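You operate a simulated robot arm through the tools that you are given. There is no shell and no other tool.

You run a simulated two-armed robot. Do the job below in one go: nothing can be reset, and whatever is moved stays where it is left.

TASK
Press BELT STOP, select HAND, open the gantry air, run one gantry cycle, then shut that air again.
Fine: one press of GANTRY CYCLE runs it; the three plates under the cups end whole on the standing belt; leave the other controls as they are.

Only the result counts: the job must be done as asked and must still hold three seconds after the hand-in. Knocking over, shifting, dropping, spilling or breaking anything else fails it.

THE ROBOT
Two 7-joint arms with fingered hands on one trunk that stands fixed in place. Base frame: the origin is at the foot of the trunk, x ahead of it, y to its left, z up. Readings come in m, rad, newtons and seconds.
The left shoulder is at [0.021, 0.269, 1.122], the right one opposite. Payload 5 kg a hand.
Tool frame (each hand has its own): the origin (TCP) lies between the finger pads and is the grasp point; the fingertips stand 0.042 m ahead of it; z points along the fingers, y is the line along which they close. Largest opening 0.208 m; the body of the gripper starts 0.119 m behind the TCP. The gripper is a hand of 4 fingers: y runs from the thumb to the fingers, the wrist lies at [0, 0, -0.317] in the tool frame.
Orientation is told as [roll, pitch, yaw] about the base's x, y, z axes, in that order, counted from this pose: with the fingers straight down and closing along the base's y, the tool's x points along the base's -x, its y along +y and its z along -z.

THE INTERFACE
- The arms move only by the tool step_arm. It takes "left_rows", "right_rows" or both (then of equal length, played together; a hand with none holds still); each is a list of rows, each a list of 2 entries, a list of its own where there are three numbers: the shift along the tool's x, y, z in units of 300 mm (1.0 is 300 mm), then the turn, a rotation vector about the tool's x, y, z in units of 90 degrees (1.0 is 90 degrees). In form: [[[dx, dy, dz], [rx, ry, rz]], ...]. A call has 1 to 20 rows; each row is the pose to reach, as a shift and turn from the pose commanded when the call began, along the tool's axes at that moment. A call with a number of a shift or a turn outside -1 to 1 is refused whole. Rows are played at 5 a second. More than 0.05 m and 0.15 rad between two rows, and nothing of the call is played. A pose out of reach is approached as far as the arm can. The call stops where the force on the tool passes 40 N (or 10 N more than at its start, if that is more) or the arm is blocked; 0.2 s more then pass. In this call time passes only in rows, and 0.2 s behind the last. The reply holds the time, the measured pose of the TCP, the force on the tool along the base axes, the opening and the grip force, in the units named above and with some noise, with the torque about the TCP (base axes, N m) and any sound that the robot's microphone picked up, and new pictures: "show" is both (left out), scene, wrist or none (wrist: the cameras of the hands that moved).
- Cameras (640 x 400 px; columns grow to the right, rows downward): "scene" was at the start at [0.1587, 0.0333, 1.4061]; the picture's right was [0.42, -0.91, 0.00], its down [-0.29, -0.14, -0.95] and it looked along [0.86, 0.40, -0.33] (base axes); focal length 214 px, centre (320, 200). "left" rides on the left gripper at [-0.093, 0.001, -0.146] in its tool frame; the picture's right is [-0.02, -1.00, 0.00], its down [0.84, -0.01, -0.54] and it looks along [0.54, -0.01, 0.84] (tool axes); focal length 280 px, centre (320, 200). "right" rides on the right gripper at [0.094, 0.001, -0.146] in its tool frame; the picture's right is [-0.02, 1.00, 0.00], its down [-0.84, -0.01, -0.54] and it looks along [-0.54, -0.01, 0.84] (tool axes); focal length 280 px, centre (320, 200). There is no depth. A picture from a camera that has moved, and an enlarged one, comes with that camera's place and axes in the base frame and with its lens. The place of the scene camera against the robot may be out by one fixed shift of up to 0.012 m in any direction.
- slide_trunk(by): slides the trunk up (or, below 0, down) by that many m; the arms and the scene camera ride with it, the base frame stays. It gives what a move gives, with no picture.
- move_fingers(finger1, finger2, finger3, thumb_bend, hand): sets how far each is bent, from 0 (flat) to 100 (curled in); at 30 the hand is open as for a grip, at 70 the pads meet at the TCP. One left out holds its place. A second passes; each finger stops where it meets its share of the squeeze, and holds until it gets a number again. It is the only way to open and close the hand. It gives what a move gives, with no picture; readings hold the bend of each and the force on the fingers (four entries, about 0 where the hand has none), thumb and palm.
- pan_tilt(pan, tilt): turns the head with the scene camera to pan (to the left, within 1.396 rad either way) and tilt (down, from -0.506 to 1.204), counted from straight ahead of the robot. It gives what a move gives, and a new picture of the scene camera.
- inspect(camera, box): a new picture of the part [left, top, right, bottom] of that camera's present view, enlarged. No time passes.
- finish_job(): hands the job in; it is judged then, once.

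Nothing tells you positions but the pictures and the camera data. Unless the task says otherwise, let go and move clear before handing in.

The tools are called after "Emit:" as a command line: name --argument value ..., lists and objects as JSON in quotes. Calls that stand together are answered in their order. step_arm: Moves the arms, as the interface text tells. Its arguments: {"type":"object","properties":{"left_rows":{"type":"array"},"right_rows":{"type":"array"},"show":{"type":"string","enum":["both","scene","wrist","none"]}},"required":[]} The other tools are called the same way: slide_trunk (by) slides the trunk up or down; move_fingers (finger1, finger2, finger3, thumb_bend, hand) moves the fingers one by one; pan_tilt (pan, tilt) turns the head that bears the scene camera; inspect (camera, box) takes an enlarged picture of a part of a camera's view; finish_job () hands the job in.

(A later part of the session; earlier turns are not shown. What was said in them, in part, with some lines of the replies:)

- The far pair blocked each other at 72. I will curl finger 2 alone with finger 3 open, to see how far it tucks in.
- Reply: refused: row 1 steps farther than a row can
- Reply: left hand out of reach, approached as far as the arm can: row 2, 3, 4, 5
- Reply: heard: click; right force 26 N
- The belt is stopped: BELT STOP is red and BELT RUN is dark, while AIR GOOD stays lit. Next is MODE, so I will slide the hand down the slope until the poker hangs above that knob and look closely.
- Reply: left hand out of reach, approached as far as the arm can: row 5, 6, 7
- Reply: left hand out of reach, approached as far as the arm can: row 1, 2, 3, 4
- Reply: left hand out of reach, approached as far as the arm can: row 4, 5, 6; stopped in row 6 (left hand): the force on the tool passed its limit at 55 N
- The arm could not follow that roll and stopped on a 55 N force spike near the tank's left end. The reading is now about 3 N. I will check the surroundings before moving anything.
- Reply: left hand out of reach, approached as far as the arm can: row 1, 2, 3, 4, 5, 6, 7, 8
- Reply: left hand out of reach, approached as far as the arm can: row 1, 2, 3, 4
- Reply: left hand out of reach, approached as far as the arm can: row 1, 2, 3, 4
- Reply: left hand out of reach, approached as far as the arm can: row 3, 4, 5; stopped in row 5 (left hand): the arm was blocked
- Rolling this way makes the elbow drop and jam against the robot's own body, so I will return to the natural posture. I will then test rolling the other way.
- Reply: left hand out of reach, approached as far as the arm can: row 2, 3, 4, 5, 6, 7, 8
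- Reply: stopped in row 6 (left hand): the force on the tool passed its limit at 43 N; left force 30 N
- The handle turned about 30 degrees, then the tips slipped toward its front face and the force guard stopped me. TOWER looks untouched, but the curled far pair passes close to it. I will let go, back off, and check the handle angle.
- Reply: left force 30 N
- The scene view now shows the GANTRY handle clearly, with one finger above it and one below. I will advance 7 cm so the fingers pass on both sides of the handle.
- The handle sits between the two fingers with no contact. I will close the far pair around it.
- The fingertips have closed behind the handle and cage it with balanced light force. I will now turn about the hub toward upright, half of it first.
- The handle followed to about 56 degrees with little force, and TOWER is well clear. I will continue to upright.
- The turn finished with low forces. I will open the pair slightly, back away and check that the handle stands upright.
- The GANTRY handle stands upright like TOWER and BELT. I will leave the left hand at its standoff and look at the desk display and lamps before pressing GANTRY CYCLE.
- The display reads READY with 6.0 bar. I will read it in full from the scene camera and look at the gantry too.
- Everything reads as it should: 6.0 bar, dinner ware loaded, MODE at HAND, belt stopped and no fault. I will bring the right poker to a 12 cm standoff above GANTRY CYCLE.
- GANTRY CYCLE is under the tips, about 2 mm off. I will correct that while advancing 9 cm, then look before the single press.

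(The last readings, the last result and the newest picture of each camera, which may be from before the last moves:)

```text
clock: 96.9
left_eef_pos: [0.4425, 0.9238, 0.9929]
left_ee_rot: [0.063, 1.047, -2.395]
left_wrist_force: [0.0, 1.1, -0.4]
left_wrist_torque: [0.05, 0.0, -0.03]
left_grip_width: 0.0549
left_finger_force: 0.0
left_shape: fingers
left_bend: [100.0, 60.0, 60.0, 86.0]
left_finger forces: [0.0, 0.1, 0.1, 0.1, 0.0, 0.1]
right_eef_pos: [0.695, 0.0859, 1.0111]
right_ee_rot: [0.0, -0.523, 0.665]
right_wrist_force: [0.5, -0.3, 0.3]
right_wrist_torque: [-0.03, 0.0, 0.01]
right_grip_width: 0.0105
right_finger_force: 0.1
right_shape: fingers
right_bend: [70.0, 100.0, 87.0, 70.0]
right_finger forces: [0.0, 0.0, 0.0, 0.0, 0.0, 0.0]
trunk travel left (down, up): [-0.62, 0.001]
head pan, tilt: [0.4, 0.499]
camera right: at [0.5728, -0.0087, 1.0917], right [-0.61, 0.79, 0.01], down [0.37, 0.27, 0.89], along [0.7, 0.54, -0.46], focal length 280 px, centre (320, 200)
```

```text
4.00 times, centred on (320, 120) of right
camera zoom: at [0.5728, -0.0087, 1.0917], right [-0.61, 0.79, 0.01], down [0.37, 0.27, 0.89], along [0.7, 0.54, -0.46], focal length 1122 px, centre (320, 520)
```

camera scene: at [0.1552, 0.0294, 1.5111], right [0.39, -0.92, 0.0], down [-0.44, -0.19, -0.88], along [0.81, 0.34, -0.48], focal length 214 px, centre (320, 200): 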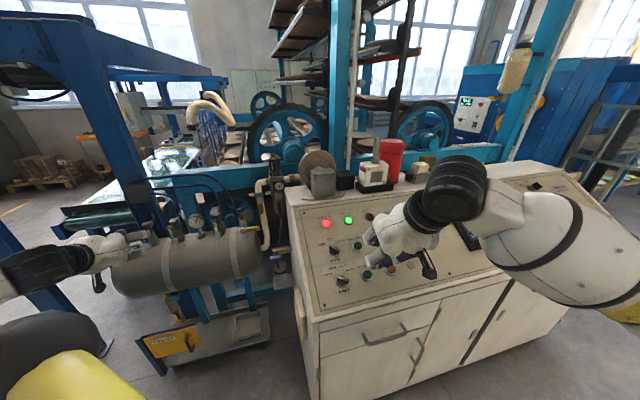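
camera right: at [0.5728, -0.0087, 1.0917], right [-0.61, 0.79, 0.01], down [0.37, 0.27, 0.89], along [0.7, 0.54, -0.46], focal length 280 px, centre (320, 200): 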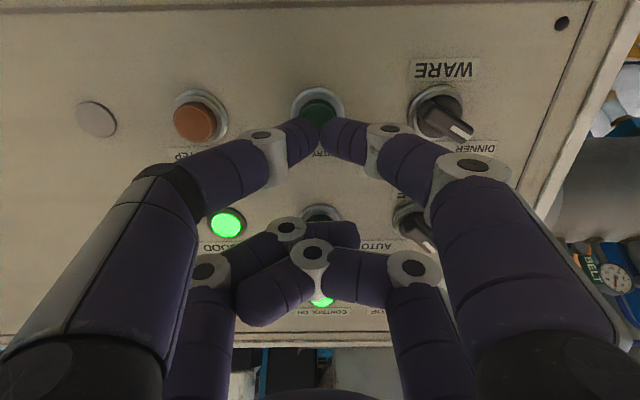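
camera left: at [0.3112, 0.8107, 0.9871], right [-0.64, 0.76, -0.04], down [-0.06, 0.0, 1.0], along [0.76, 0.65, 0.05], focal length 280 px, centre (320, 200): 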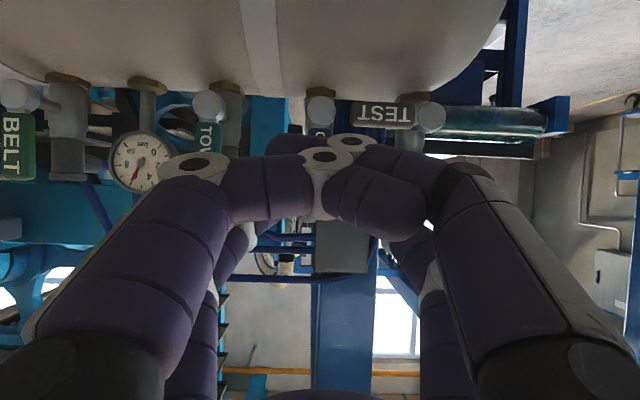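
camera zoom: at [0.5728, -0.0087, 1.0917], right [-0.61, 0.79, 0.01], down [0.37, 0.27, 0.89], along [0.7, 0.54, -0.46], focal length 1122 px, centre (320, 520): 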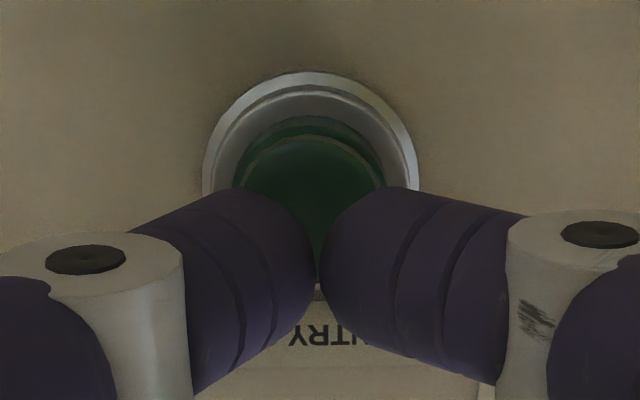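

The tips are centred about 2 cm above the green cap, just as with BELT STOP. I will press once in small steps.

Emit:
step_arm --right_rows '[[[0, 0, 0.02], [0, 0, 0]], [[0, 0, 0.04], [0, 0, 0]], [[0, 0, 0.06], [0, 0, 0]], [[0, 0, 0.073], [0, 0, 0]]]' --show "both"

```text
clock: 97.9
left_eef_pos: [0.4422, 0.9232, 0.9941]
left_ee_rot: [0.063, 1.047, -2.394]
left_wrist_force: [-0.4, 0.4, -1.0]
left_wrist_torque: [-0.01, -0.04, 0.04]
left_grip_width: 0.0552
left_finger_force: 0.0
left_shape: fingers
left_bend: [100.0, 60.0, 60.0, 86.0]
left_finger forces: [0.0, 0.0, 0.0, 0.0, 0.1, 0.0]
right_eef_pos: [0.7026, 0.0928, 0.9923]
right_ee_rot: [0.003, -0.524, 0.664]
right_wrist_force: [-1.7, -1.4, 1.8]
right_wrist_torque: [-0.05, 0.11, -0.06]
right_grip_width: 0.0106
right_finger_force: 1.2
right_shape: fingers
right_bend: [70.0, 100.0, 87.0, 70.0]
right_finger forces: [1.5, 0.1, 0.1, 0.0, 1.6, 0.0]
trunk travel left (down, up): [-0.62, 0.001]
head pan, tilt: [0.4, 0.499]
heard: click
camera scene: at [0.1553, 0.0293, 1.511], right [0.39, -0.92, 0.0], down [-0.44, -0.19, -0.88], along [0.81, 0.34, -0.48], focal length 214 px, centre (320, 200)
camera right: at [0.5813, -0.0018, 1.0734], right [-0.61, 0.79, 0.01], down [0.37, 0.27, 0.89], along [0.7, 0.54, -0.46], focal length 280 px, centre (320, 200)
```

scene: 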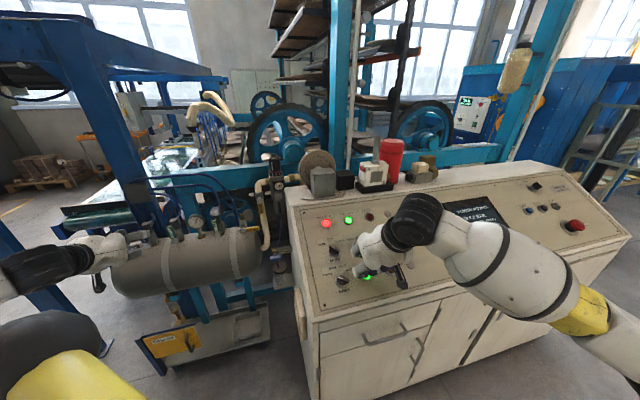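
right: 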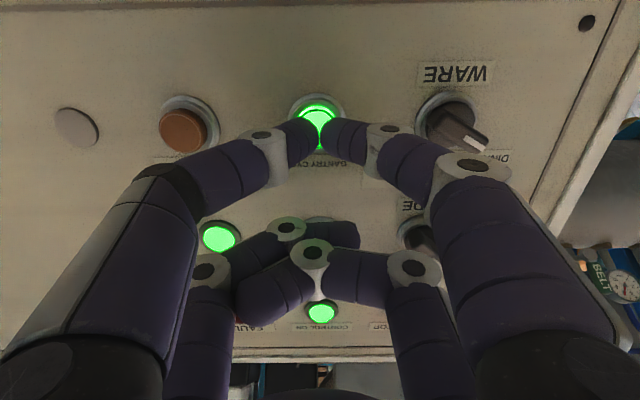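

GANTRY CYCLE clicked and lit up, so the cycle has started. I will back the right hand off and watch the gantry without touching anything else.

Emit:
step_arm --right_rows '[[[0, 0, -0.1], [0, 0, 0]], [[0, 0, -0.22], [0, 0, 0]], [[0, 0, -0.34], [0, 0, 0]], [[0, 0, -0.46], [0, 0, 0]], [[0, 0, -0.5], [0, 0, 0]]]' --show "scene"

Emit:
inspect --camera "scene" --box '[430, 180, 530, 245]'

Emit:
inspect --camera "scene" --box '[50, 80, 290, 230]'

```text
clock: 99.1
left_eef_pos: [0.4443, 0.9224, 0.994]
left_ee_rot: [0.063, 1.047, -2.395]
left_wrist_force: [0.1, -0.9, -1.2]
left_wrist_torque: [0.04, -0.02, -0.01]
left_grip_width: 0.0552
left_finger_force: 0.1
left_shape: fingers
left_bend: [100.0, 60.0, 60.0, 86.0]
left_finger forces: [0.0, 0.1, 0.0, 0.0, 0.0, 0.0]
right_eef_pos: [0.6434, 0.0456, 1.123]
right_ee_rot: [0.002, -0.521, 0.665]
right_wrist_force: [0.1, -0.7, -0.9]
right_wrist_torque: [0.01, 0.04, 0.01]
right_grip_width: 0.0106
right_finger_force: 0.0
right_shape: fingers
right_bend: [70.0, 100.0, 87.0, 70.0]
right_finger forces: [0.0, 0.1, 0.0, 0.1, 0.1, 0.0]
trunk travel left (down, up): [-0.62, 0.001]
head pan, tilt: [0.4, 0.499]
camera scene: at [0.1556, 0.0294, 1.5109], right [0.39, -0.92, 0.0], down [-0.44, -0.19, -0.88], along [0.81, 0.34, -0.48], focal length 214 px, centre (320, 200)
```

scene: 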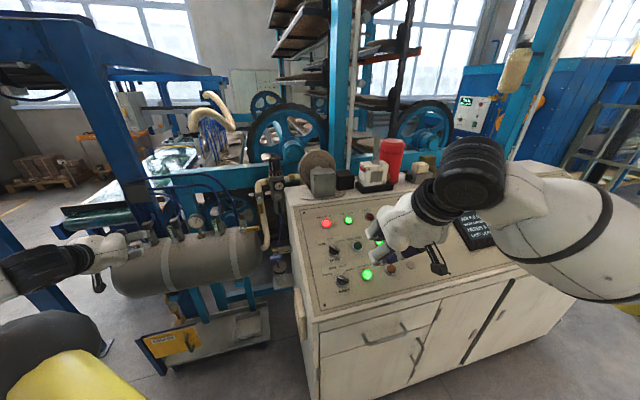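

```text
6.15 times, centred on (480, 212) of scene
camera zoom: at [0.1556, 0.0294, 1.5109], right [0.39, -0.92, 0.0], down [-0.44, -0.19, -0.88], along [0.81, 0.34, -0.48], focal length 1320 px, centre (-665, 123)
```

zoom: 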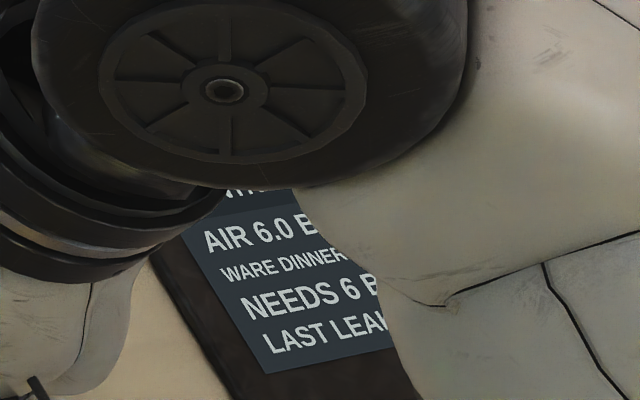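

```text
2.67 times, centred on (170, 155) of scene
camera zoom: at [0.1556, 0.0294, 1.5109], right [0.39, -0.92, 0.0], down [-0.44, -0.19, -0.88], along [0.81, 0.34, -0.48], focal length 572 px, centre (720, 320)
```

zoom: 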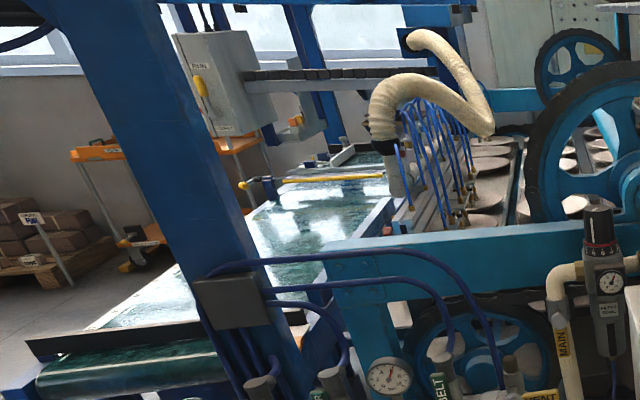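

The cups have come down onto the plates and the cycle is running. While it runs I will lift the right arm clear so the display can be read.

Emit:
step_arm --right_rows '[[[0.047, -0.044, -0.121], [0, 0, 0]], [[0.094, -0.087, -0.242], [0, 0, 0]], [[0.141, -0.131, -0.363], [0, 0, 0]], [[0.188, -0.175, -0.483], [0, 0, 0]], [[0.236, -0.219, -0.604], [0, 0, 0]], [[0.283, -0.262, -0.725], [0, 0, 0]], [[0.33, -0.306, -0.846], [0, 0, 0]], [[0.377, -0.35, -0.967], [0, 0, 0]], [[0.377, -0.35, -0.967], [0, 0, 0]]]' --show "scene"

Emit:
inspect --camera "scene" --box '[430, 180, 530, 245]'

Emit:
inspect --camera "scene" --box '[50, 80, 290, 230]'

```text
clock: 101.1
left_eef_pos: [0.4441, 0.9237, 0.9939]
left_ee_rot: [0.062, 1.044, -2.394]
left_wrist_force: [0.2, -0.1, -0.8]
left_wrist_torque: [0.0, -0.04, -0.02]
left_grip_width: 0.0551
left_finger_force: 0.0
left_shape: fingers
left_bend: [100.0, 60.0, 60.0, 86.0]
left_finger forces: [0.0, 0.0, 0.0, 0.0, 0.1, 0.1]
right_eef_pos: [0.5188, -0.1842, 1.318]
right_ee_rot: [0.003, -0.522, 0.665]
right_wrist_force: [-0.2, 0.7, 0.0]
right_wrist_torque: [-0.03, 0.04, 0.02]
right_grip_width: 0.0104
right_finger_force: 0.1
right_shape: fingers
right_bend: [70.0, 100.0, 87.0, 70.0]
right_finger forces: [0.0, 0.0, 0.0, 0.0, 0.1, 0.0]
trunk travel left (down, up): [-0.62, 0.001]
head pan, tilt: [0.4, 0.499]
camera scene: at [0.1558, 0.0298, 1.5108], right [0.39, -0.92, 0.0], down [-0.44, -0.19, -0.88], along [0.81, 0.34, -0.48], focal length 214 px, centre (320, 200)
```

scene: 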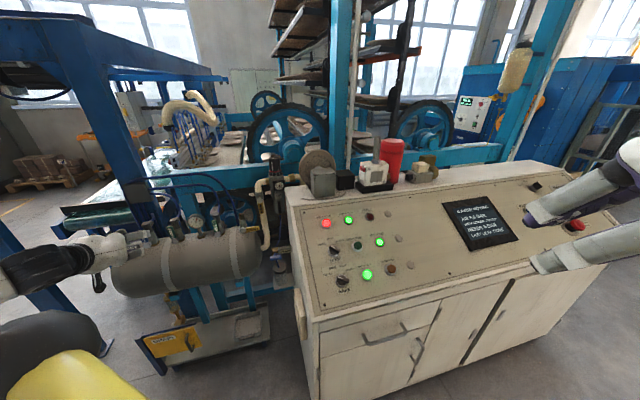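

```text
6.15 times, centred on (480, 212) of scene
camera zoom: at [0.1558, 0.0298, 1.5108], right [0.39, -0.92, 0.0], down [-0.44, -0.19, -0.88], along [0.81, 0.34, -0.48], focal length 1320 px, centre (-665, 123)
```

zoom: 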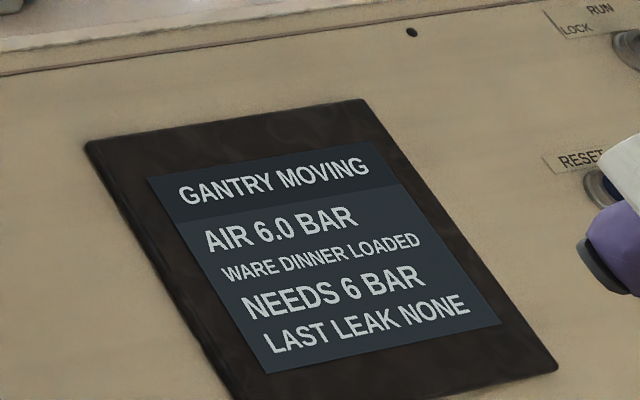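

```text
2.67 times, centred on (170, 155) of scene
camera zoom: at [0.1558, 0.0298, 1.5108], right [0.39, -0.92, 0.0], down [-0.44, -0.19, -0.88], along [0.81, 0.34, -0.48], focal length 572 px, centre (720, 320)
```

zoom: 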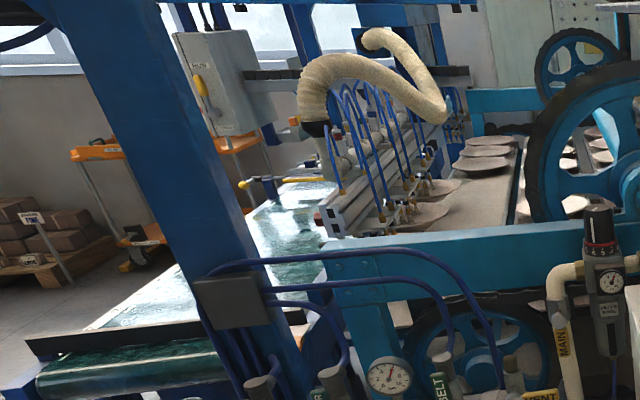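

The display reads GANTRY MOVING and the plates are travelling toward the belt. I will hold still and wait.

Emit:
step_arm --right_rows '[[[0, 0, 0], [0, 0, 0]], [[0, 0, 0], [0, 0, 0]], [[0, 0, 0], [0, 0, 0]], [[0, 0, 0], [0, 0, 0]], [[0, 0, 0], [0, 0, 0]], [[0, 0, 0], [0, 0, 0]], [[0, 0, 0], [0, 0, 0]], [[0, 0, 0], [0, 0, 0]], [[0, 0, 0], [0, 0, 0]], [[0, 0, 0], [0, 0, 0]], [[0, 0, 0], [0, 0, 0]], [[0, 0, 0], [0, 0, 0]]]' --show "scene"

Emit:
inspect --camera "scene" --box '[430, 180, 530, 245]'

Emit:
inspect --camera "scene" --box '[50, 80, 290, 230]'

```text
clock: 103.7
left_eef_pos: [0.4434, 0.924, 0.9937]
left_ee_rot: [0.064, 1.048, -2.395]
left_wrist_force: [0.4, -0.5, 0.2]
left_wrist_torque: [-0.01, -0.01, 0.01]
left_grip_width: 0.0553
left_finger_force: 0.1
left_shape: fingers
left_bend: [100.0, 60.0, 60.0, 86.0]
left_finger forces: [0.1, 0.0, 0.1, 0.1, 0.1, 0.1]
right_eef_pos: [0.5193, -0.1848, 1.3185]
right_ee_rot: [0.002, -0.524, 0.663]
right_wrist_force: [0.7, -0.2, 0.2]
right_wrist_torque: [-0.03, -0.03, -0.02]
right_grip_width: 0.0102
right_finger_force: 0.1
right_shape: fingers
right_bend: [70.0, 100.0, 87.0, 70.0]
right_finger forces: [0.0, 0.0, 0.1, 0.0, 0.0, 0.1]
trunk travel left (down, up): [-0.62, 0.001]
head pan, tilt: [0.4, 0.499]
camera scene: at [0.1556, 0.0294, 1.511], right [0.39, -0.92, 0.0], down [-0.44, -0.19, -0.88], along [0.81, 0.34, -0.48], focal length 214 px, centre (320, 200)
```

scene: 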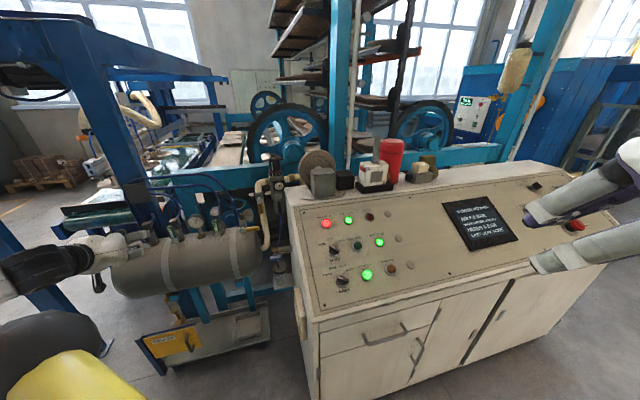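

```text
6.15 times, centred on (480, 212) of scene
camera zoom: at [0.1556, 0.0294, 1.511], right [0.39, -0.92, 0.0], down [-0.44, -0.19, -0.88], along [0.81, 0.34, -0.48], focal length 1320 px, centre (-665, 123)
```

zoom: 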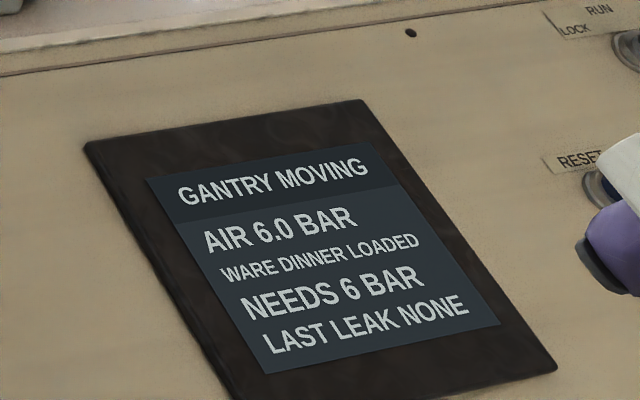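

```text
2.67 times, centred on (170, 155) of scene
camera zoom: at [0.1556, 0.0294, 1.511], right [0.39, -0.92, 0.0], down [-0.44, -0.19, -0.88], along [0.81, 0.34, -0.48], focal length 572 px, centre (720, 320)
```

zoom: 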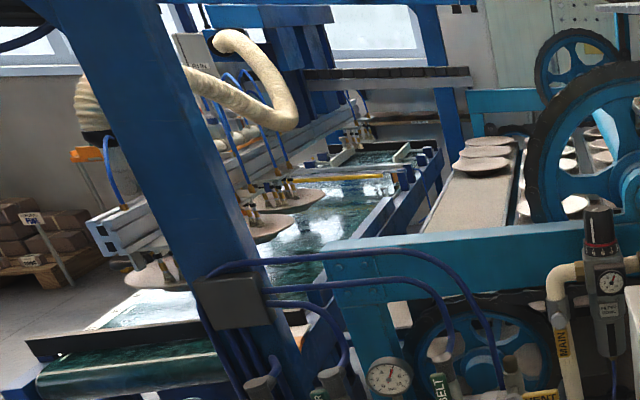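

The three plates hang over the belt. I will keep waiting for the set-down and return.

Emit:
step_arm --right_rows '[[[0, 0, 0], [0, 0, 0]], [[0, 0, 0], [0, 0, 0]], [[0, 0, 0], [0, 0, 0]], [[0, 0, 0], [0, 0, 0]], [[0, 0, 0], [0, 0, 0]], [[0, 0, 0], [0, 0, 0]], [[0, 0, 0], [0, 0, 0]], [[0, 0, 0], [0, 0, 0]], [[0, 0, 0], [0, 0, 0]], [[0, 0, 0], [0, 0, 0]], [[0, 0, 0], [0, 0, 0]], [[0, 0, 0], [0, 0, 0]], [[0, 0, 0], [0, 0, 0]], [[0, 0, 0], [0, 0, 0]], [[0, 0, 0], [0, 0, 0]]]' --show "none"

Emit:
inspect --camera "scene" --box '[430, 180, 530, 245]'

Emit:
inspect --camera "scene" --box '[50, 80, 290, 230]'

```text
clock: 106.9
left_eef_pos: [0.4432, 0.9231, 0.9961]
left_ee_rot: [0.063, 1.048, -2.395]
left_wrist_force: [0.1, -0.7, 0.1]
left_wrist_torque: [-0.04, 0.02, -0.04]
left_grip_width: 0.055
left_finger_force: 0.1
left_shape: fingers
left_bend: [100.0, 60.0, 60.0, 86.0]
left_finger forces: [0.0, 0.0, 0.0, 0.0, 0.0, 0.1]
right_eef_pos: [0.5191, -0.1846, 1.3182]
right_ee_rot: [0.001, -0.525, 0.666]
right_wrist_force: [-0.5, -1.3, 0.0]
right_wrist_torque: [0.01, 0.0, 0.03]
right_grip_width: 0.0105
right_finger_force: 0.1
right_shape: fingers
right_bend: [70.0, 100.0, 87.0, 70.0]
right_finger forces: [0.0, 0.1, 0.0, 0.0, 0.0, 0.0]
trunk travel left (down, up): [-0.62, 0.001]
head pan, tilt: [0.4, 0.499]
```

```text
6.15 times, centred on (480, 212) of scene
camera zoom: at [0.1556, 0.0294, 1.511], right [0.39, -0.92, 0.0], down [-0.44, -0.19, -0.88], along [0.81, 0.34, -0.48], focal length 1320 px, centre (-665, 123)
```

zoom: 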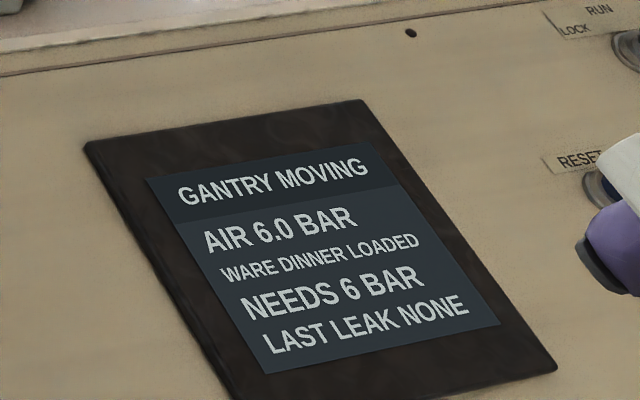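

```text
2.67 times, centred on (170, 155) of scene
camera zoom: at [0.1556, 0.0294, 1.511], right [0.39, -0.92, 0.0], down [-0.44, -0.19, -0.88], along [0.81, 0.34, -0.48], focal length 572 px, centre (720, 320)
```

zoom: 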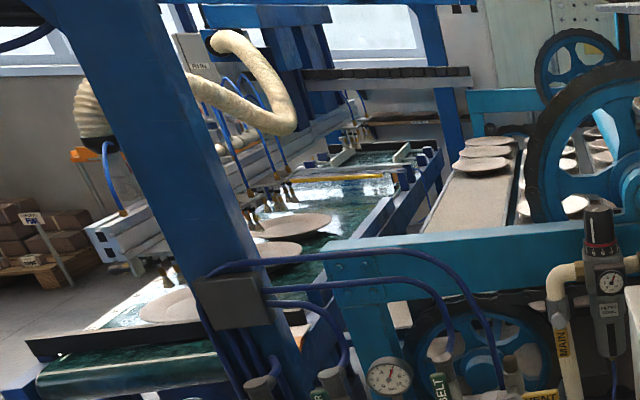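

The plates are down on the belt and the cups have lifted off them. The display still reads GANTRY MOVING, so I will wait for the head to return home.

Emit:
step_arm --right_rows '[[[0, 0, 0], [0, 0, 0]], [[0, 0, 0], [0, 0, 0]], [[0, 0, 0], [0, 0, 0]], [[0, 0, 0], [0, 0, 0]], [[0, 0, 0], [0, 0, 0]], [[0, 0, 0], [0, 0, 0]], [[0, 0, 0], [0, 0, 0]], [[0, 0, 0], [0, 0, 0]], [[0, 0, 0], [0, 0, 0]], [[0, 0, 0], [0, 0, 0]], [[0, 0, 0], [0, 0, 0]], [[0, 0, 0], [0, 0, 0]], [[0, 0, 0], [0, 0, 0]], [[0, 0, 0], [0, 0, 0]], [[0, 0, 0], [0, 0, 0]], [[0, 0, 0], [0, 0, 0]], [[0, 0, 0], [0, 0, 0]], [[0, 0, 0], [0, 0, 0]], [[0, 0, 0], [0, 0, 0]], [[0, 0, 0], [0, 0, 0]]]' --show "scene"

Emit:
inspect --camera "scene" --box '[430, 180, 530, 245]'

Emit:
inspect --camera "scene" --box '[50, 80, 290, 230]'

```text
clock: 111.1
left_eef_pos: [0.4436, 0.9245, 0.9944]
left_ee_rot: [0.062, 1.046, -2.394]
left_wrist_force: [0.3, -0.7, 0.2]
left_wrist_torque: [0.0, 0.0, -0.01]
left_grip_width: 0.0553
left_finger_force: 0.1
left_shape: fingers
left_bend: [100.0, 60.0, 60.0, 86.0]
left_finger forces: [0.0, 0.0, 0.0, 0.0, 0.0, 0.0]
right_eef_pos: [0.5185, -0.1839, 1.3184]
right_ee_rot: [0.004, -0.525, 0.664]
right_wrist_force: [0.3, 0.6, -0.8]
right_wrist_torque: [-0.02, 0.0, 0.0]
right_grip_width: 0.0105
right_finger_force: 0.0
right_shape: fingers
right_bend: [70.0, 100.0, 87.0, 70.0]
right_finger forces: [0.0, 0.0, 0.1, 0.0, 0.0, 0.1]
trunk travel left (down, up): [-0.62, 0.001]
head pan, tilt: [0.4, 0.499]
camera scene: at [0.1556, 0.0294, 1.511], right [0.39, -0.92, 0.0], down [-0.44, -0.19, -0.88], along [0.81, 0.34, -0.48], focal length 214 px, centre (320, 200)
```

scene: 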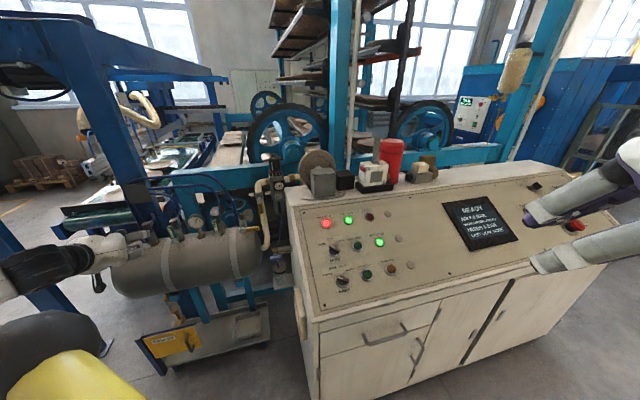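

```text
6.15 times, centred on (480, 212) of scene
camera zoom: at [0.1556, 0.0294, 1.511], right [0.39, -0.92, 0.0], down [-0.44, -0.19, -0.88], along [0.81, 0.34, -0.48], focal length 1320 px, centre (-665, 123)
```

zoom: 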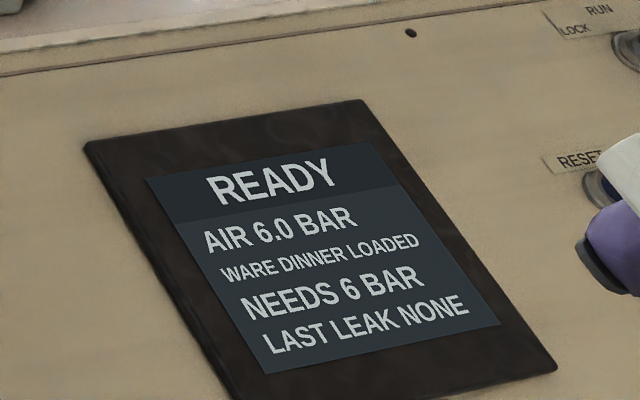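

```text
2.67 times, centred on (170, 155) of scene
camera zoom: at [0.1556, 0.0294, 1.511], right [0.39, -0.92, 0.0], down [-0.44, -0.19, -0.88], along [0.81, 0.34, -0.48], focal length 572 px, centre (720, 320)
```

zoom: 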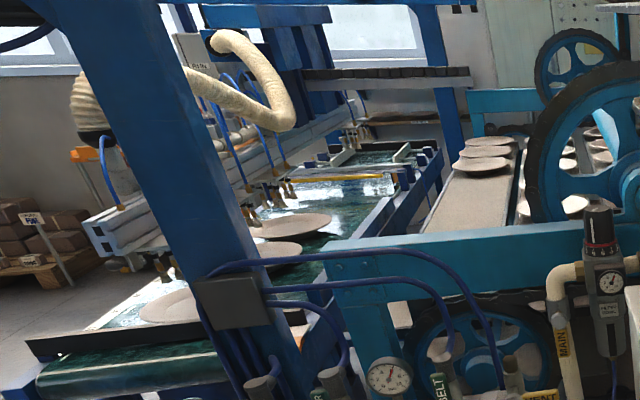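

The cycle is complete: the display is back to READY, the GANTRY CYCLE lamp is out, and three whole plates lie on the belt. Now I will shut the gantry air, starting by returning the left fingers around the upright handle.

Emit:
pan_tilt --pan 0.9 --tilt 0.5

Emit:
step_arm --left_rows '[[[0, 0, 0.07], [0, 0, 0]], [[0, 0, 0.14], [0, 0, 0]], [[0, 0, 0.2], [0, 0, 0]], [[0, 0, 0.25], [0, 0, 0]], [[0, 0, 0.25], [0, 0, 0]]]' --show "none"

Emit:
inspect --camera "scene" --box '[250, 175, 330, 230]'

```text
clock: 112.0
left_eef_pos: [0.4426, 0.9236, 0.9954]
left_ee_rot: [0.064, 1.048, -2.396]
left_wrist_force: [0.7, -0.2, 0.7]
left_wrist_torque: [0.0, 0.0, -0.01]
left_grip_width: 0.0549
left_finger_force: 0.0
left_shape: fingers
left_bend: [100.0, 60.0, 60.0, 86.0]
left_finger forces: [0.1, 0.0, 0.0, 0.0, 0.0, 0.1]
right_eef_pos: [0.5185, -0.1847, 1.3192]
right_ee_rot: [0.002, -0.524, 0.666]
right_wrist_force: [-0.7, -0.4, -0.1]
right_wrist_torque: [0.02, -0.01, 0.0]
right_grip_width: 0.0105
right_finger_force: 0.0
right_shape: fingers
right_bend: [70.0, 100.0, 87.0, 70.0]
right_finger forces: [0.1, 0.0, 0.0, 0.0, 0.0, 0.0]
trunk travel left (down, up): [-0.62, 0.001]
head pan, tilt: [0.901, 0.499]
camera scene: at [0.1283, 0.0653, 1.511], right [0.78, -0.62, 0.0], down [-0.3, -0.37, -0.88], along [0.55, 0.69, -0.48], focal length 214 px, centre (320, 200)
```

scene: 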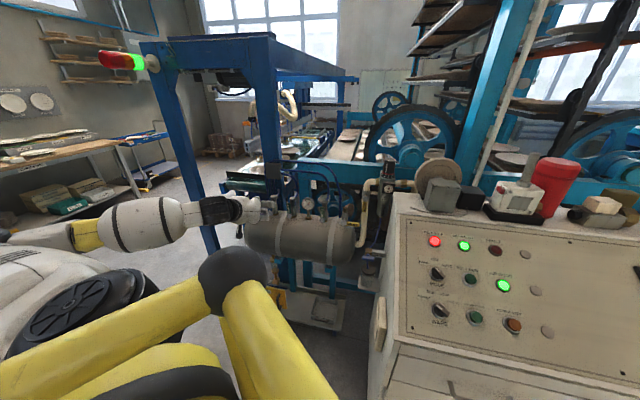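

```text
clock: 113.2
left_eef_pos: [0.4933, 0.9616, 0.9554]
left_ee_rot: [0.062, 1.049, -2.395]
left_wrist_force: [0.0, -0.5, 0.4]
left_wrist_torque: [-0.03, -0.01, -0.02]
left_grip_width: 0.055
left_finger_force: 0.0
left_shape: fingers
left_bend: [100.0, 60.0, 60.0, 86.0]
left_finger forces: [0.1, 0.0, 0.0, 0.1, 0.0, 0.1]
right_eef_pos: [0.5184, -0.1842, 1.3199]
right_ee_rot: [0.003, -0.522, 0.666]
right_wrist_force: [0.5, 0.1, -0.2]
right_wrist_torque: [0.0, -0.01, -0.02]
right_grip_width: 0.0105
right_finger_force: 0.1
right_shape: fingers
right_bend: [70.0, 100.0, 87.0, 70.0]
right_finger forces: [0.0, 0.0, 0.1, 0.0, 0.0, 0.0]
trunk travel left (down, up): [-0.62, 0.001]
head pan, tilt: [0.901, 0.499]
```

```text
7.27 times, centred on (290, 202) of scene
camera zoom: at [0.1282, 0.0652, 1.511], right [0.78, -0.62, 0.0], down [-0.3, -0.38, -0.88], along [0.55, 0.69, -0.48], focal length 1560 px, centre (538, 182)
```

zoom: 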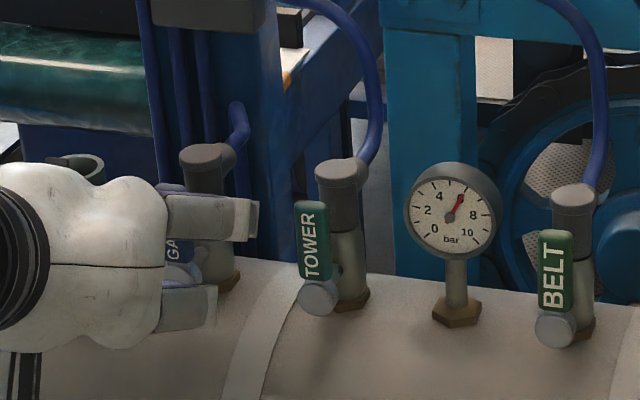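

No contact, and the handle stands between the fingers. I will close the pair around it and turn it back clockwise, the first half now.

Emit:
move_fingers --hand "left" --finger2 70 --finger3 70

Emit:
step_arm --left_rows '[[[-0.0008, 0.0122, 0.0005], [0, 0, 0.0933]], [[-0.0027, 0.024, 0.0029], [0, 0, 0.1856]], [[-0.006, 0.0354, 0.0072], [0, 0, 0.2789]], [[-0.0103, 0.0461, 0.0133], [0, 0, 0.3722]], [[-0.0157, 0.0558, 0.021], [0, 0, 0.4644]], [[-0.022, 0.0643, 0.0302], [0, 0, 0.5578]]]' --show "scene"

Emit:
inspect --camera "scene" --box '[250, 175, 330, 230]'

```text
clock: 114.2
left_eef_pos: [0.4934, 0.9636, 0.9541]
left_ee_rot: [0.063, 1.047, -2.395]
left_wrist_force: [2.7, 1.3, -1.0]
left_wrist_torque: [-0.05, 0.08, -0.03]
left_grip_width: 0.0553
left_finger_force: 5.7
left_shape: fingers
left_bend: [100.0, 66.0, 67.0, 86.0]
left_finger forces: [0.0, 6.0, 5.0, 0.0, 0.0, 0.1]
right_eef_pos: [0.5191, -0.1847, 1.3183]
right_ee_rot: [0.003, -0.526, 0.666]
right_wrist_force: [-0.2, 0.4, 0.3]
right_wrist_torque: [-0.01, 0.01, 0.0]
right_grip_width: 0.0104
right_finger_force: 0.1
right_shape: fingers
right_bend: [70.0, 100.0, 87.0, 70.0]
right_finger forces: [0.0, 0.0, 0.0, 0.0, 0.0, 0.0]
trunk travel left (down, up): [-0.62, 0.001]
head pan, tilt: [0.901, 0.499]
```

```text
clock: 115.6
left_eef_pos: [0.5094, 0.9526, 0.9466]
left_ee_rot: [-0.913, 0.615, 2.664]
left_wrist_force: [2.3, 3.2, 0.0]
left_wrist_torque: [0.01, 0.0, 0.08]
left_grip_width: 0.0551
left_finger_force: 3.6
left_shape: fingers
left_bend: [100.0, 68.0, 67.0, 86.0]
left_finger forces: [0.1, 3.3, 3.8, 0.0, 0.0, 0.0]
right_eef_pos: [0.5191, -0.1846, 1.3174]
right_ee_rot: [0.003, -0.524, 0.664]
right_wrist_force: [-0.4, 0.8, -0.6]
right_wrist_torque: [-0.05, -0.02, -0.03]
right_grip_width: 0.0103
right_finger_force: 0.0
right_shape: fingers
right_bend: [70.0, 100.0, 87.0, 70.0]
right_finger forces: [0.0, 0.1, 0.0, 0.1, 0.0, 0.0]
trunk travel left (down, up): [-0.62, 0.001]
head pan, tilt: [0.901, 0.499]
camera scene: at [0.1284, 0.0658, 1.5109], right [0.78, -0.62, 0.0], down [-0.3, -0.38, -0.88], along [0.55, 0.69, -0.48], focal length 214 px, centre (320, 200)
```

scene: 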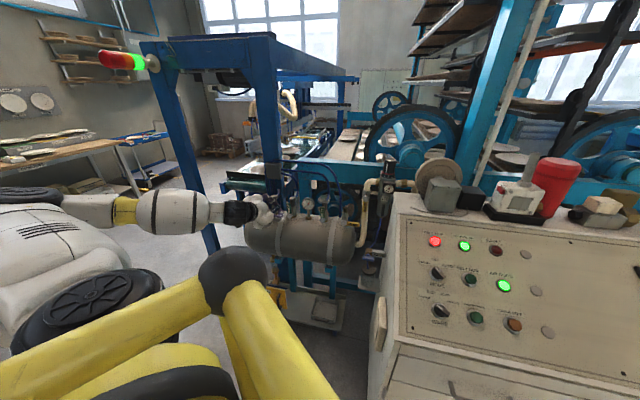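

```text
7.27 times, centred on (290, 202) of scene
camera zoom: at [0.1284, 0.0658, 1.5109], right [0.78, -0.62, 0.0], down [-0.3, -0.38, -0.88], along [0.55, 0.69, -0.48], focal length 1560 px, centre (538, 182)
```

zoom: 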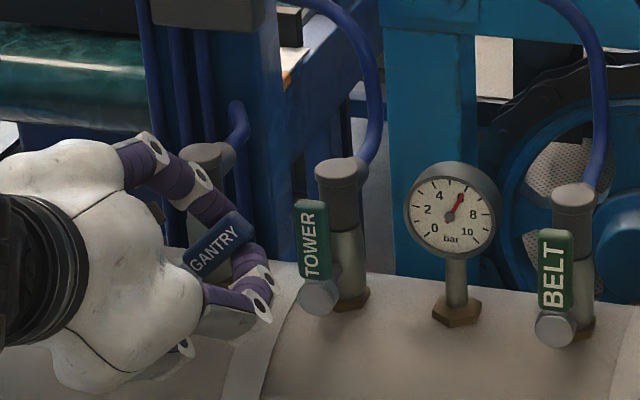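

The handle is back down to about 42 degrees with light forces. I will continue to fully horizontal.

Emit:
step_arm --left_rows '[[[0.001, 0.01, 0.0104], [0, 0, 0.0922]], [[0.0004, 0.0196, 0.022], [0, 0, 0.1856]], [[-0.0018, 0.0286, 0.0344], [0, 0, 0.2789]], [[-0.0054, 0.0366, 0.0472], [0, 0, 0.3711]], [[-0.0105, 0.0436, 0.0604], [0, 0, 0.4644]], [[-0.012, 0.0451, 0.0636], [0, 0, 0.4867]]]' --show "scene"

Emit:
inspect --camera "scene" --box '[250, 175, 330, 230]'

```text
clock: 117.0
left_eef_pos: [0.5225, 0.955, 0.9251]
left_ee_rot: [-1.047, -0.032, 2.225]
left_wrist_force: [3.1, 0.1, -0.5]
left_wrist_torque: [0.01, 0.01, 0.04]
left_grip_width: 0.055
left_finger_force: 2.7
left_shape: fingers
left_bend: [100.0, 68.0, 68.0, 86.0]
left_finger forces: [0.1, 2.2, 3.1, 0.0, 0.0, 0.1]
right_eef_pos: [0.5191, -0.1844, 1.3175]
right_ee_rot: [0.002, -0.524, 0.665]
right_wrist_force: [0.3, -0.2, 0.6]
right_wrist_torque: [-0.05, -0.01, 0.0]
right_grip_width: 0.0106
right_finger_force: 0.0
right_shape: fingers
right_bend: [70.0, 100.0, 87.0, 70.0]
right_finger forces: [0.0, 0.0, 0.1, 0.1, 0.0, 0.0]
trunk travel left (down, up): [-0.62, 0.001]
head pan, tilt: [0.901, 0.499]
camera scene: at [0.1285, 0.0654, 1.5109], right [0.78, -0.62, 0.0], down [-0.3, -0.38, -0.88], along [0.55, 0.69, -0.48], focal length 214 px, centre (320, 200)
```

scene: 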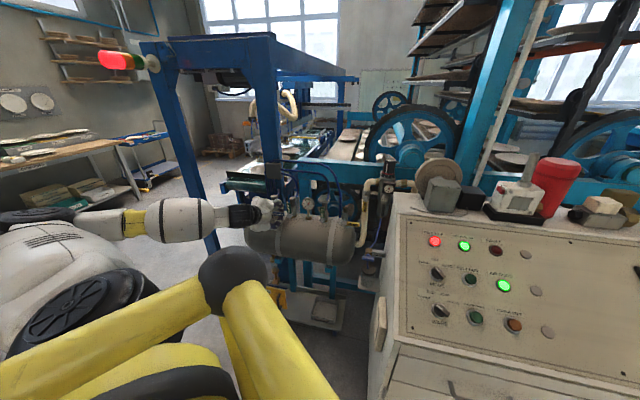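

```text
7.27 times, centred on (290, 202) of scene
camera zoom: at [0.1285, 0.0654, 1.5109], right [0.78, -0.62, 0.0], down [-0.3, -0.38, -0.88], along [0.55, 0.69, -0.48], focal length 1560 px, centre (538, 182)
```

zoom: 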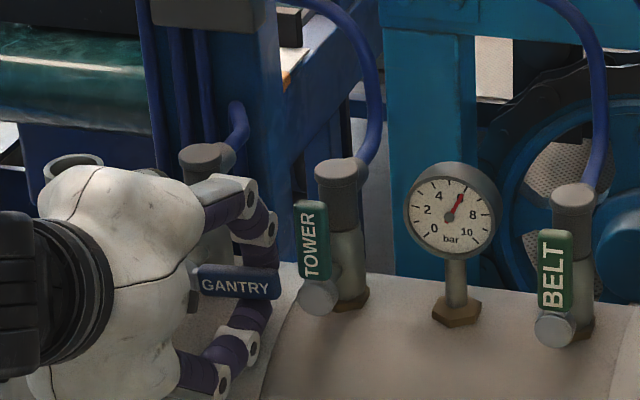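

The handle is horizontal again, and the tower lamp on the frame has gone back to red as at the start. I will release and back away.

Emit:
move_fingers --hand "left" --finger2 60 --finger3 60

Emit:
step_arm --left_rows '[[[0, 0, -0.06], [0, 0, 0]], [[0, 0, -0.13], [0, 0, 0]], [[0, 0, -0.2], [0, 0, 0]], [[0, 0, -0.27], [0, 0, 0]], [[0, 0, -0.27], [0, 0, 0]]]' --show "both"

Emit:
inspect --camera "scene" --box '[240, 165, 340, 235]'

Emit:
inspect --camera "scene" --box '[80, 30, 240, 130]'

```text
clock: 118.0
left_eef_pos: [0.5212, 0.9525, 0.9255]
left_ee_rot: [-1.046, -0.031, 2.229]
left_wrist_force: [-3.1, -1.2, 4.5]
left_wrist_torque: [-0.06, 0.0, -0.04]
left_grip_width: 0.0551
left_finger_force: 2.3
left_shape: fingers
left_bend: [100.0, 62.0, 60.0, 86.0]
left_finger forces: [0.1, 4.5, 0.1, 0.0, 0.1, 0.0]
right_eef_pos: [0.5195, -0.1842, 1.3184]
right_ee_rot: [0.002, -0.523, 0.664]
right_wrist_force: [0.4, 0.8, -0.7]
right_wrist_torque: [-0.02, 0.02, -0.02]
right_grip_width: 0.0104
right_finger_force: 0.2
right_shape: fingers
right_bend: [70.0, 100.0, 87.0, 70.0]
right_finger forces: [0.0, 0.1, 0.0, 0.0, 0.1, 0.0]
trunk travel left (down, up): [-0.62, 0.001]
head pan, tilt: [0.901, 0.499]
```

```text
clock: 119.2
left_eef_pos: [0.4665, 0.9093, 0.9649]
left_ee_rot: [-1.047, -0.029, 2.228]
left_wrist_force: [0.4, -0.2, 0.1]
left_wrist_torque: [0.01, -0.04, -0.04]
left_grip_width: 0.0552
left_finger_force: 0.0
left_shape: fingers
left_bend: [100.0, 60.0, 60.0, 86.0]
left_finger forces: [0.0, 0.0, 0.0, 0.0, 0.1, 0.0]
right_eef_pos: [0.5173, -0.1856, 1.3176]
right_ee_rot: [0.002, -0.525, 0.665]
right_wrist_force: [-0.1, 1.2, 0.0]
right_wrist_torque: [0.02, 0.02, -0.01]
right_grip_width: 0.0103
right_finger_force: 0.0
right_shape: fingers
right_bend: [70.0, 100.0, 87.0, 70.0]
right_finger forces: [0.0, 0.1, 0.1, 0.0, 0.0, 0.0]
trunk travel left (down, up): [-0.62, 0.001]
head pan, tilt: [0.901, 0.499]
camera scene: at [0.1284, 0.0654, 1.5109], right [0.78, -0.62, 0.0], down [-0.3, -0.38, -0.88], along [0.55, 0.69, -0.48], focal length 214 px, centre (320, 200)
camera left: at [0.3108, 0.9043, 1.0411], right [0.4, 0.3, 0.87], down [0.16, -0.95, 0.26], along [0.9, 0.03, -0.43], focal length 280 px, centre (320, 200)
```

scene: 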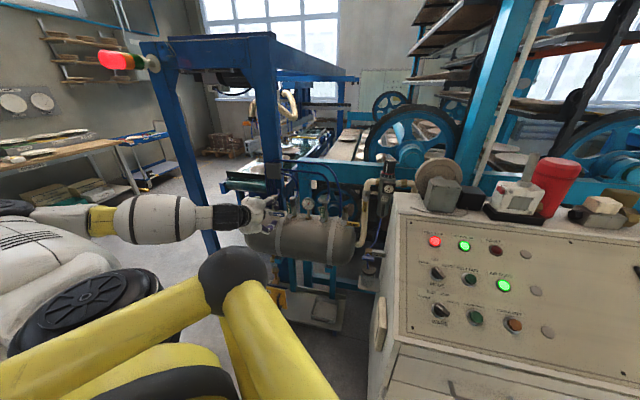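
left: 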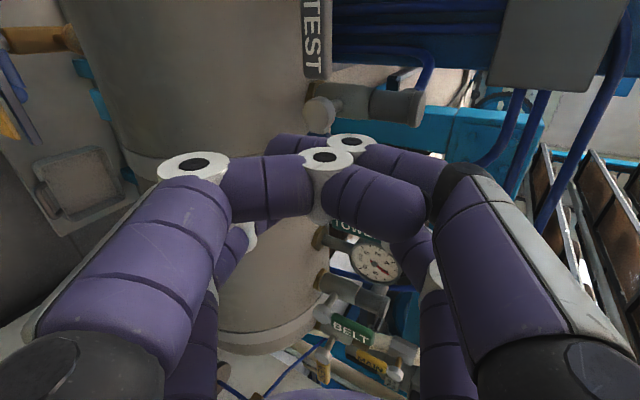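

```text
5.71 times, centred on (290, 200) of scene
camera zoom: at [0.1284, 0.0654, 1.5109], right [0.78, -0.62, 0.0], down [-0.3, -0.38, -0.88], along [0.55, 0.69, -0.48], focal length 1226 px, centre (491, 200)
```

zoom: 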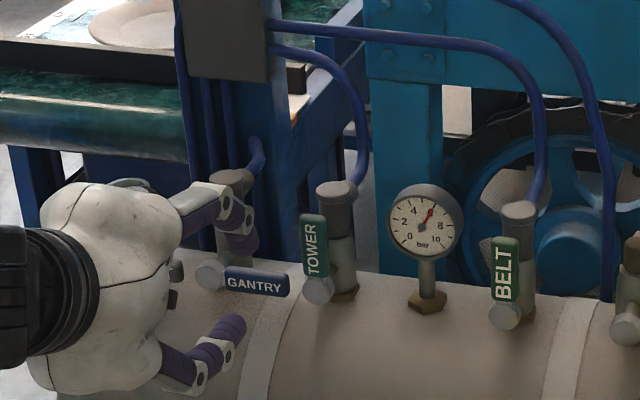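

```text
4.00 times, centred on (160, 80) of scene
camera zoom: at [0.1284, 0.0654, 1.5109], right [0.78, -0.62, 0.0], down [-0.3, -0.38, -0.88], along [0.55, 0.69, -0.48], focal length 858 px, centre (960, 680)
```

zoom: 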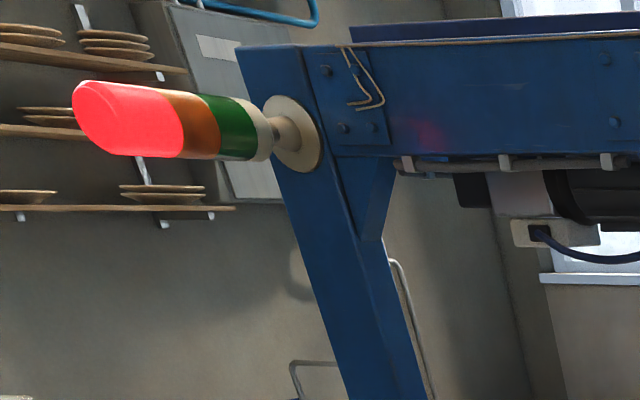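

The GANTRY handle is horizontal again, about 0 degrees by my ray estimate, and TOWER and BELT are untouched. I will move the left hand well clear and then check the desk, gauge and plates.

Emit:
step_arm --left_rows '[[[0, -0.03, -0.08], [0, 0, 0]], [[0, -0.09, -0.16], [0, 0, 0]], [[0, -0.16, -0.23], [0, 0, 0]], [[0, -0.232, -0.299], [0, 0, 0]], [[0, -0.232, -0.299], [0, 0, 0]]]' --show "none"

Emit:
inspect --camera "scene" --box '[210, 130, 370, 250]'

Emit:
pan_tilt --pan 0.4 --tilt 0.5

Emit:
inspect --camera "scene" --box '[430, 180, 530, 245]'

Emit:
inspect --camera "scene" --box '[300, 200, 430, 300]'

Emit:
inspect --camera "scene" --box '[50, 80, 290, 230]'

```text
clock: 120.4
left_eef_pos: [0.4346, 0.8821, 1.0728]
left_ee_rot: [-1.047, -0.03, 2.23]
left_wrist_force: [0.3, 0.6, -0.5]
left_wrist_torque: [0.03, -0.02, -0.01]
left_grip_width: 0.0551
left_finger_force: 0.1
left_shape: fingers
left_bend: [100.0, 60.0, 60.0, 86.0]
left_finger forces: [0.1, 0.0, 0.1, 0.0, 0.0, 0.1]
right_eef_pos: [0.519, -0.1838, 1.3182]
right_ee_rot: [0.001, -0.524, 0.665]
right_wrist_force: [-0.1, 0.4, 0.5]
right_wrist_torque: [-0.03, 0.02, -0.04]
right_grip_width: 0.0102
right_finger_force: 0.1
right_shape: fingers
right_bend: [70.0, 100.0, 87.0, 70.0]
right_finger forces: [0.0, 0.1, 0.1, 0.1, 0.0, 0.0]
trunk travel left (down, up): [-0.62, 0.001]
head pan, tilt: [0.901, 0.499]
```

```text
3.33 times, centred on (290, 190) of scene
camera zoom: at [0.1283, 0.0657, 1.5109], right [0.78, -0.62, 0.0], down [-0.3, -0.38, -0.88], along [0.55, 0.69, -0.48], focal length 715 px, centre (420, 233)
```

zoom: 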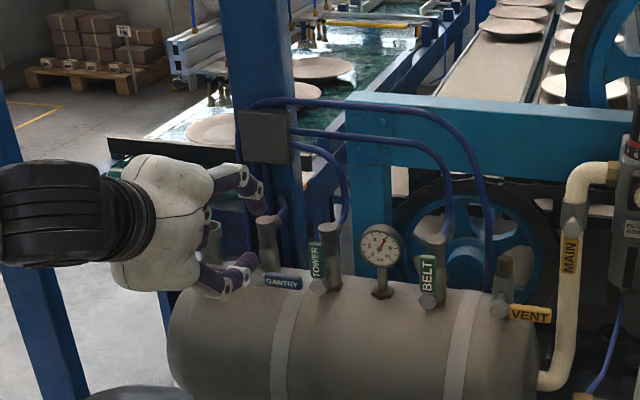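

```text
clock: 121.3
left_eef_pos: [0.4346, 0.8796, 1.0725]
left_ee_rot: [-1.046, -0.031, 2.229]
left_wrist_force: [-0.2, 0.3, 0.0]
left_wrist_torque: [0.0, -0.01, -0.02]
left_grip_width: 0.0549
left_finger_force: 0.0
left_shape: fingers
left_bend: [100.0, 60.0, 60.0, 86.0]
left_finger forces: [0.1, 0.1, 0.0, 0.0, 0.0, 0.0]
right_eef_pos: [0.5171, -0.1851, 1.3187]
right_ee_rot: [0.001, -0.523, 0.665]
right_wrist_force: [1.0, -0.2, 0.5]
right_wrist_torque: [0.03, 0.0, 0.0]
right_grip_width: 0.0104
right_finger_force: 0.1
right_shape: fingers
right_bend: [70.0, 100.0, 87.0, 70.0]
right_finger forces: [0.0, 0.0, 0.0, 0.0, 0.0, 0.0]
trunk travel left (down, up): [-0.62, 0.001]
head pan, tilt: [0.4, 0.499]
camera scene: at [0.1555, 0.0293, 1.511], right [0.39, -0.92, 0.0], down [-0.44, -0.19, -0.88], along [0.81, 0.34, -0.48], focal length 214 px, centre (320, 200)
```

scene: 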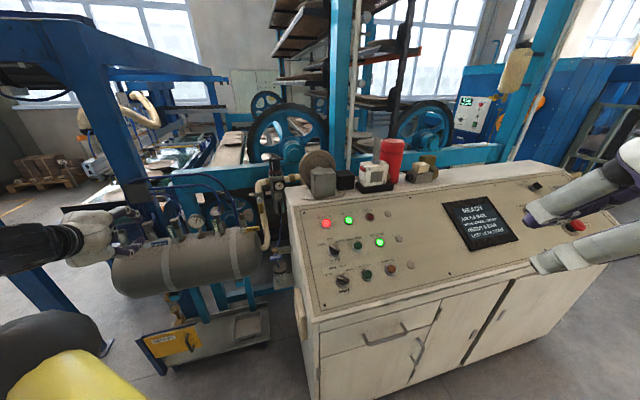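

```text
6.15 times, centred on (480, 212) of scene
camera zoom: at [0.1555, 0.0293, 1.511], right [0.39, -0.92, 0.0], down [-0.44, -0.19, -0.88], along [0.81, 0.34, -0.48], focal length 1320 px, centre (-665, 123)
```

zoom: 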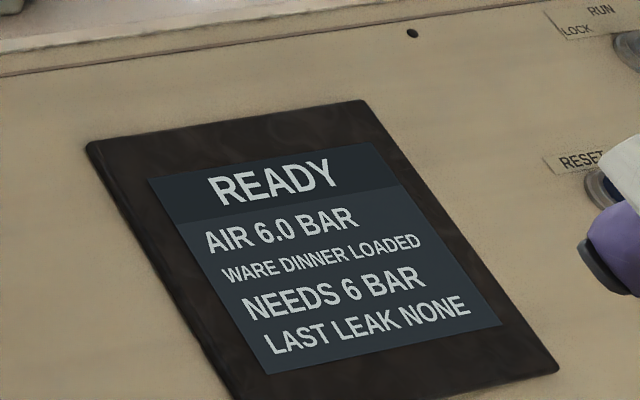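

```text
4.00 times, centred on (365, 250) of scene
camera zoom: at [0.1555, 0.0293, 1.511], right [0.39, -0.92, 0.0], down [-0.44, -0.19, -0.88], along [0.81, 0.34, -0.48], focal length 858 px, centre (140, 0)
```

zoom: 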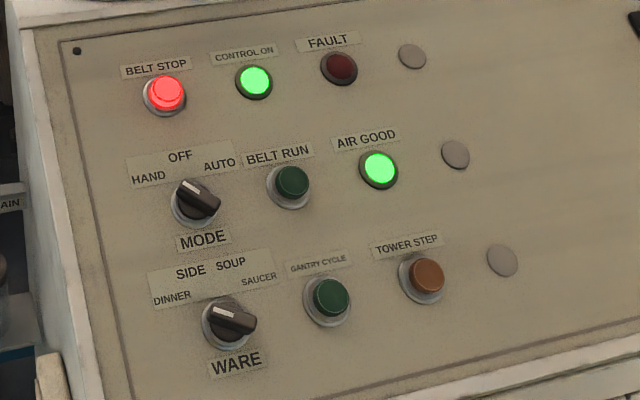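

```text
2.67 times, centred on (170, 155) of scene
camera zoom: at [0.1555, 0.0293, 1.511], right [0.39, -0.92, 0.0], down [-0.44, -0.19, -0.88], along [0.81, 0.34, -0.48], focal length 572 px, centre (720, 320)
```

zoom: 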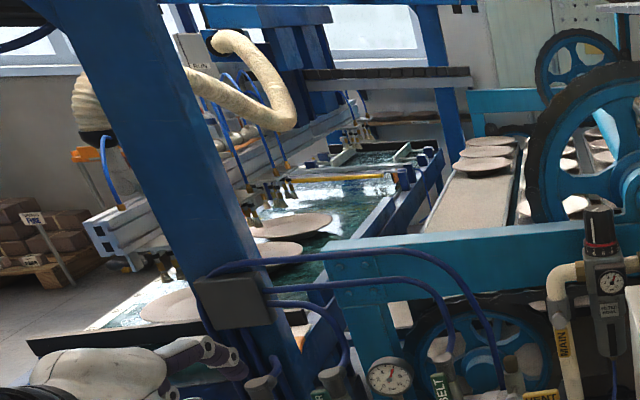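

The display reads READY with no fault, the belt is stopped, MODE is at HAND, WARE is unchanged, and three whole plates rest on the belt. One last look at TEST and the other valves through the left camera.

Emit:
inspect --camera "left" --box '[160, 0, 480, 200]'

Emit:
inspect --camera "scene" --box '[90, 170, 310, 310]'

```text
2.00 times, centred on (320, 100) of left
camera zoom: at [0.2783, 0.8745, 1.1481], right [0.4, 0.3, 0.87], down [0.16, -0.95, 0.26], along [0.9, 0.03, -0.43], focal length 561 px, centre (320, 400)
```

zoom: 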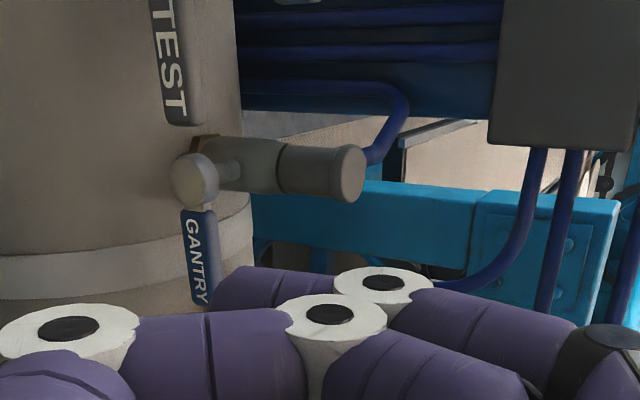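

```text
2.86 times, centred on (200, 240) of scene
camera zoom: at [0.1555, 0.0293, 1.511], right [0.39, -0.92, 0.0], down [-0.44, -0.19, -0.88], along [0.81, 0.34, -0.48], focal length 613 px, centre (663, 86)
```

zoom: 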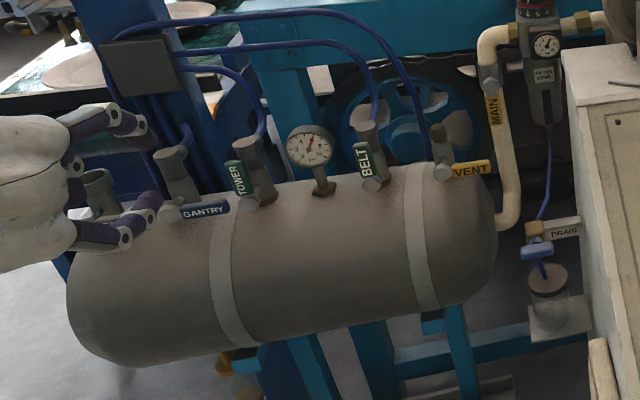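

GANTRY and TEST lie in line, both shut. TOWER, BELT and MAIN stand along their pipes, and VENT and DRAIN are crosswise, all as at the start. Both hands are clear and the display shows READY, so I am handing the job in.

Emit:
finish_job

```text
The job is handed in.
```

The job is done and handed in: the gantry ran one cycle, and three whole plates are lying on the stopped belt.

- **Belt and mode:** I pressed BELT STOP once; it clicked and lit red, and the BELT RUN lamp went out. I then turned the MODE knob from AUTO to HAND.
- **Gantry air:** I opened the GANTRY valve fully before the cycle and shut it again after the display returned to READY. The handle is back in line with the TEST handle, as it was at the start.
- **Cycle:** One press of GANTRY CYCLE ran it. The FAULT lamp stayed dark, and the display reads AIR 6.0 BAR and LAST LEAK NONE.
- **Other controls:** WARE is still at DINNER. The other valves I could see in the last pictures stand as they did at the start.

Two things happened while I was working the valve. The left arm stopped once on a 55 N force reading near the tank; I saw nothing moved or damaged in the pictures afterwards. My first grip on the GANTRY handle slipped partway, so I gripped it again and finished the turn.

Both hands are clear of the equipment. The trunk is still raised by 0.12 m.
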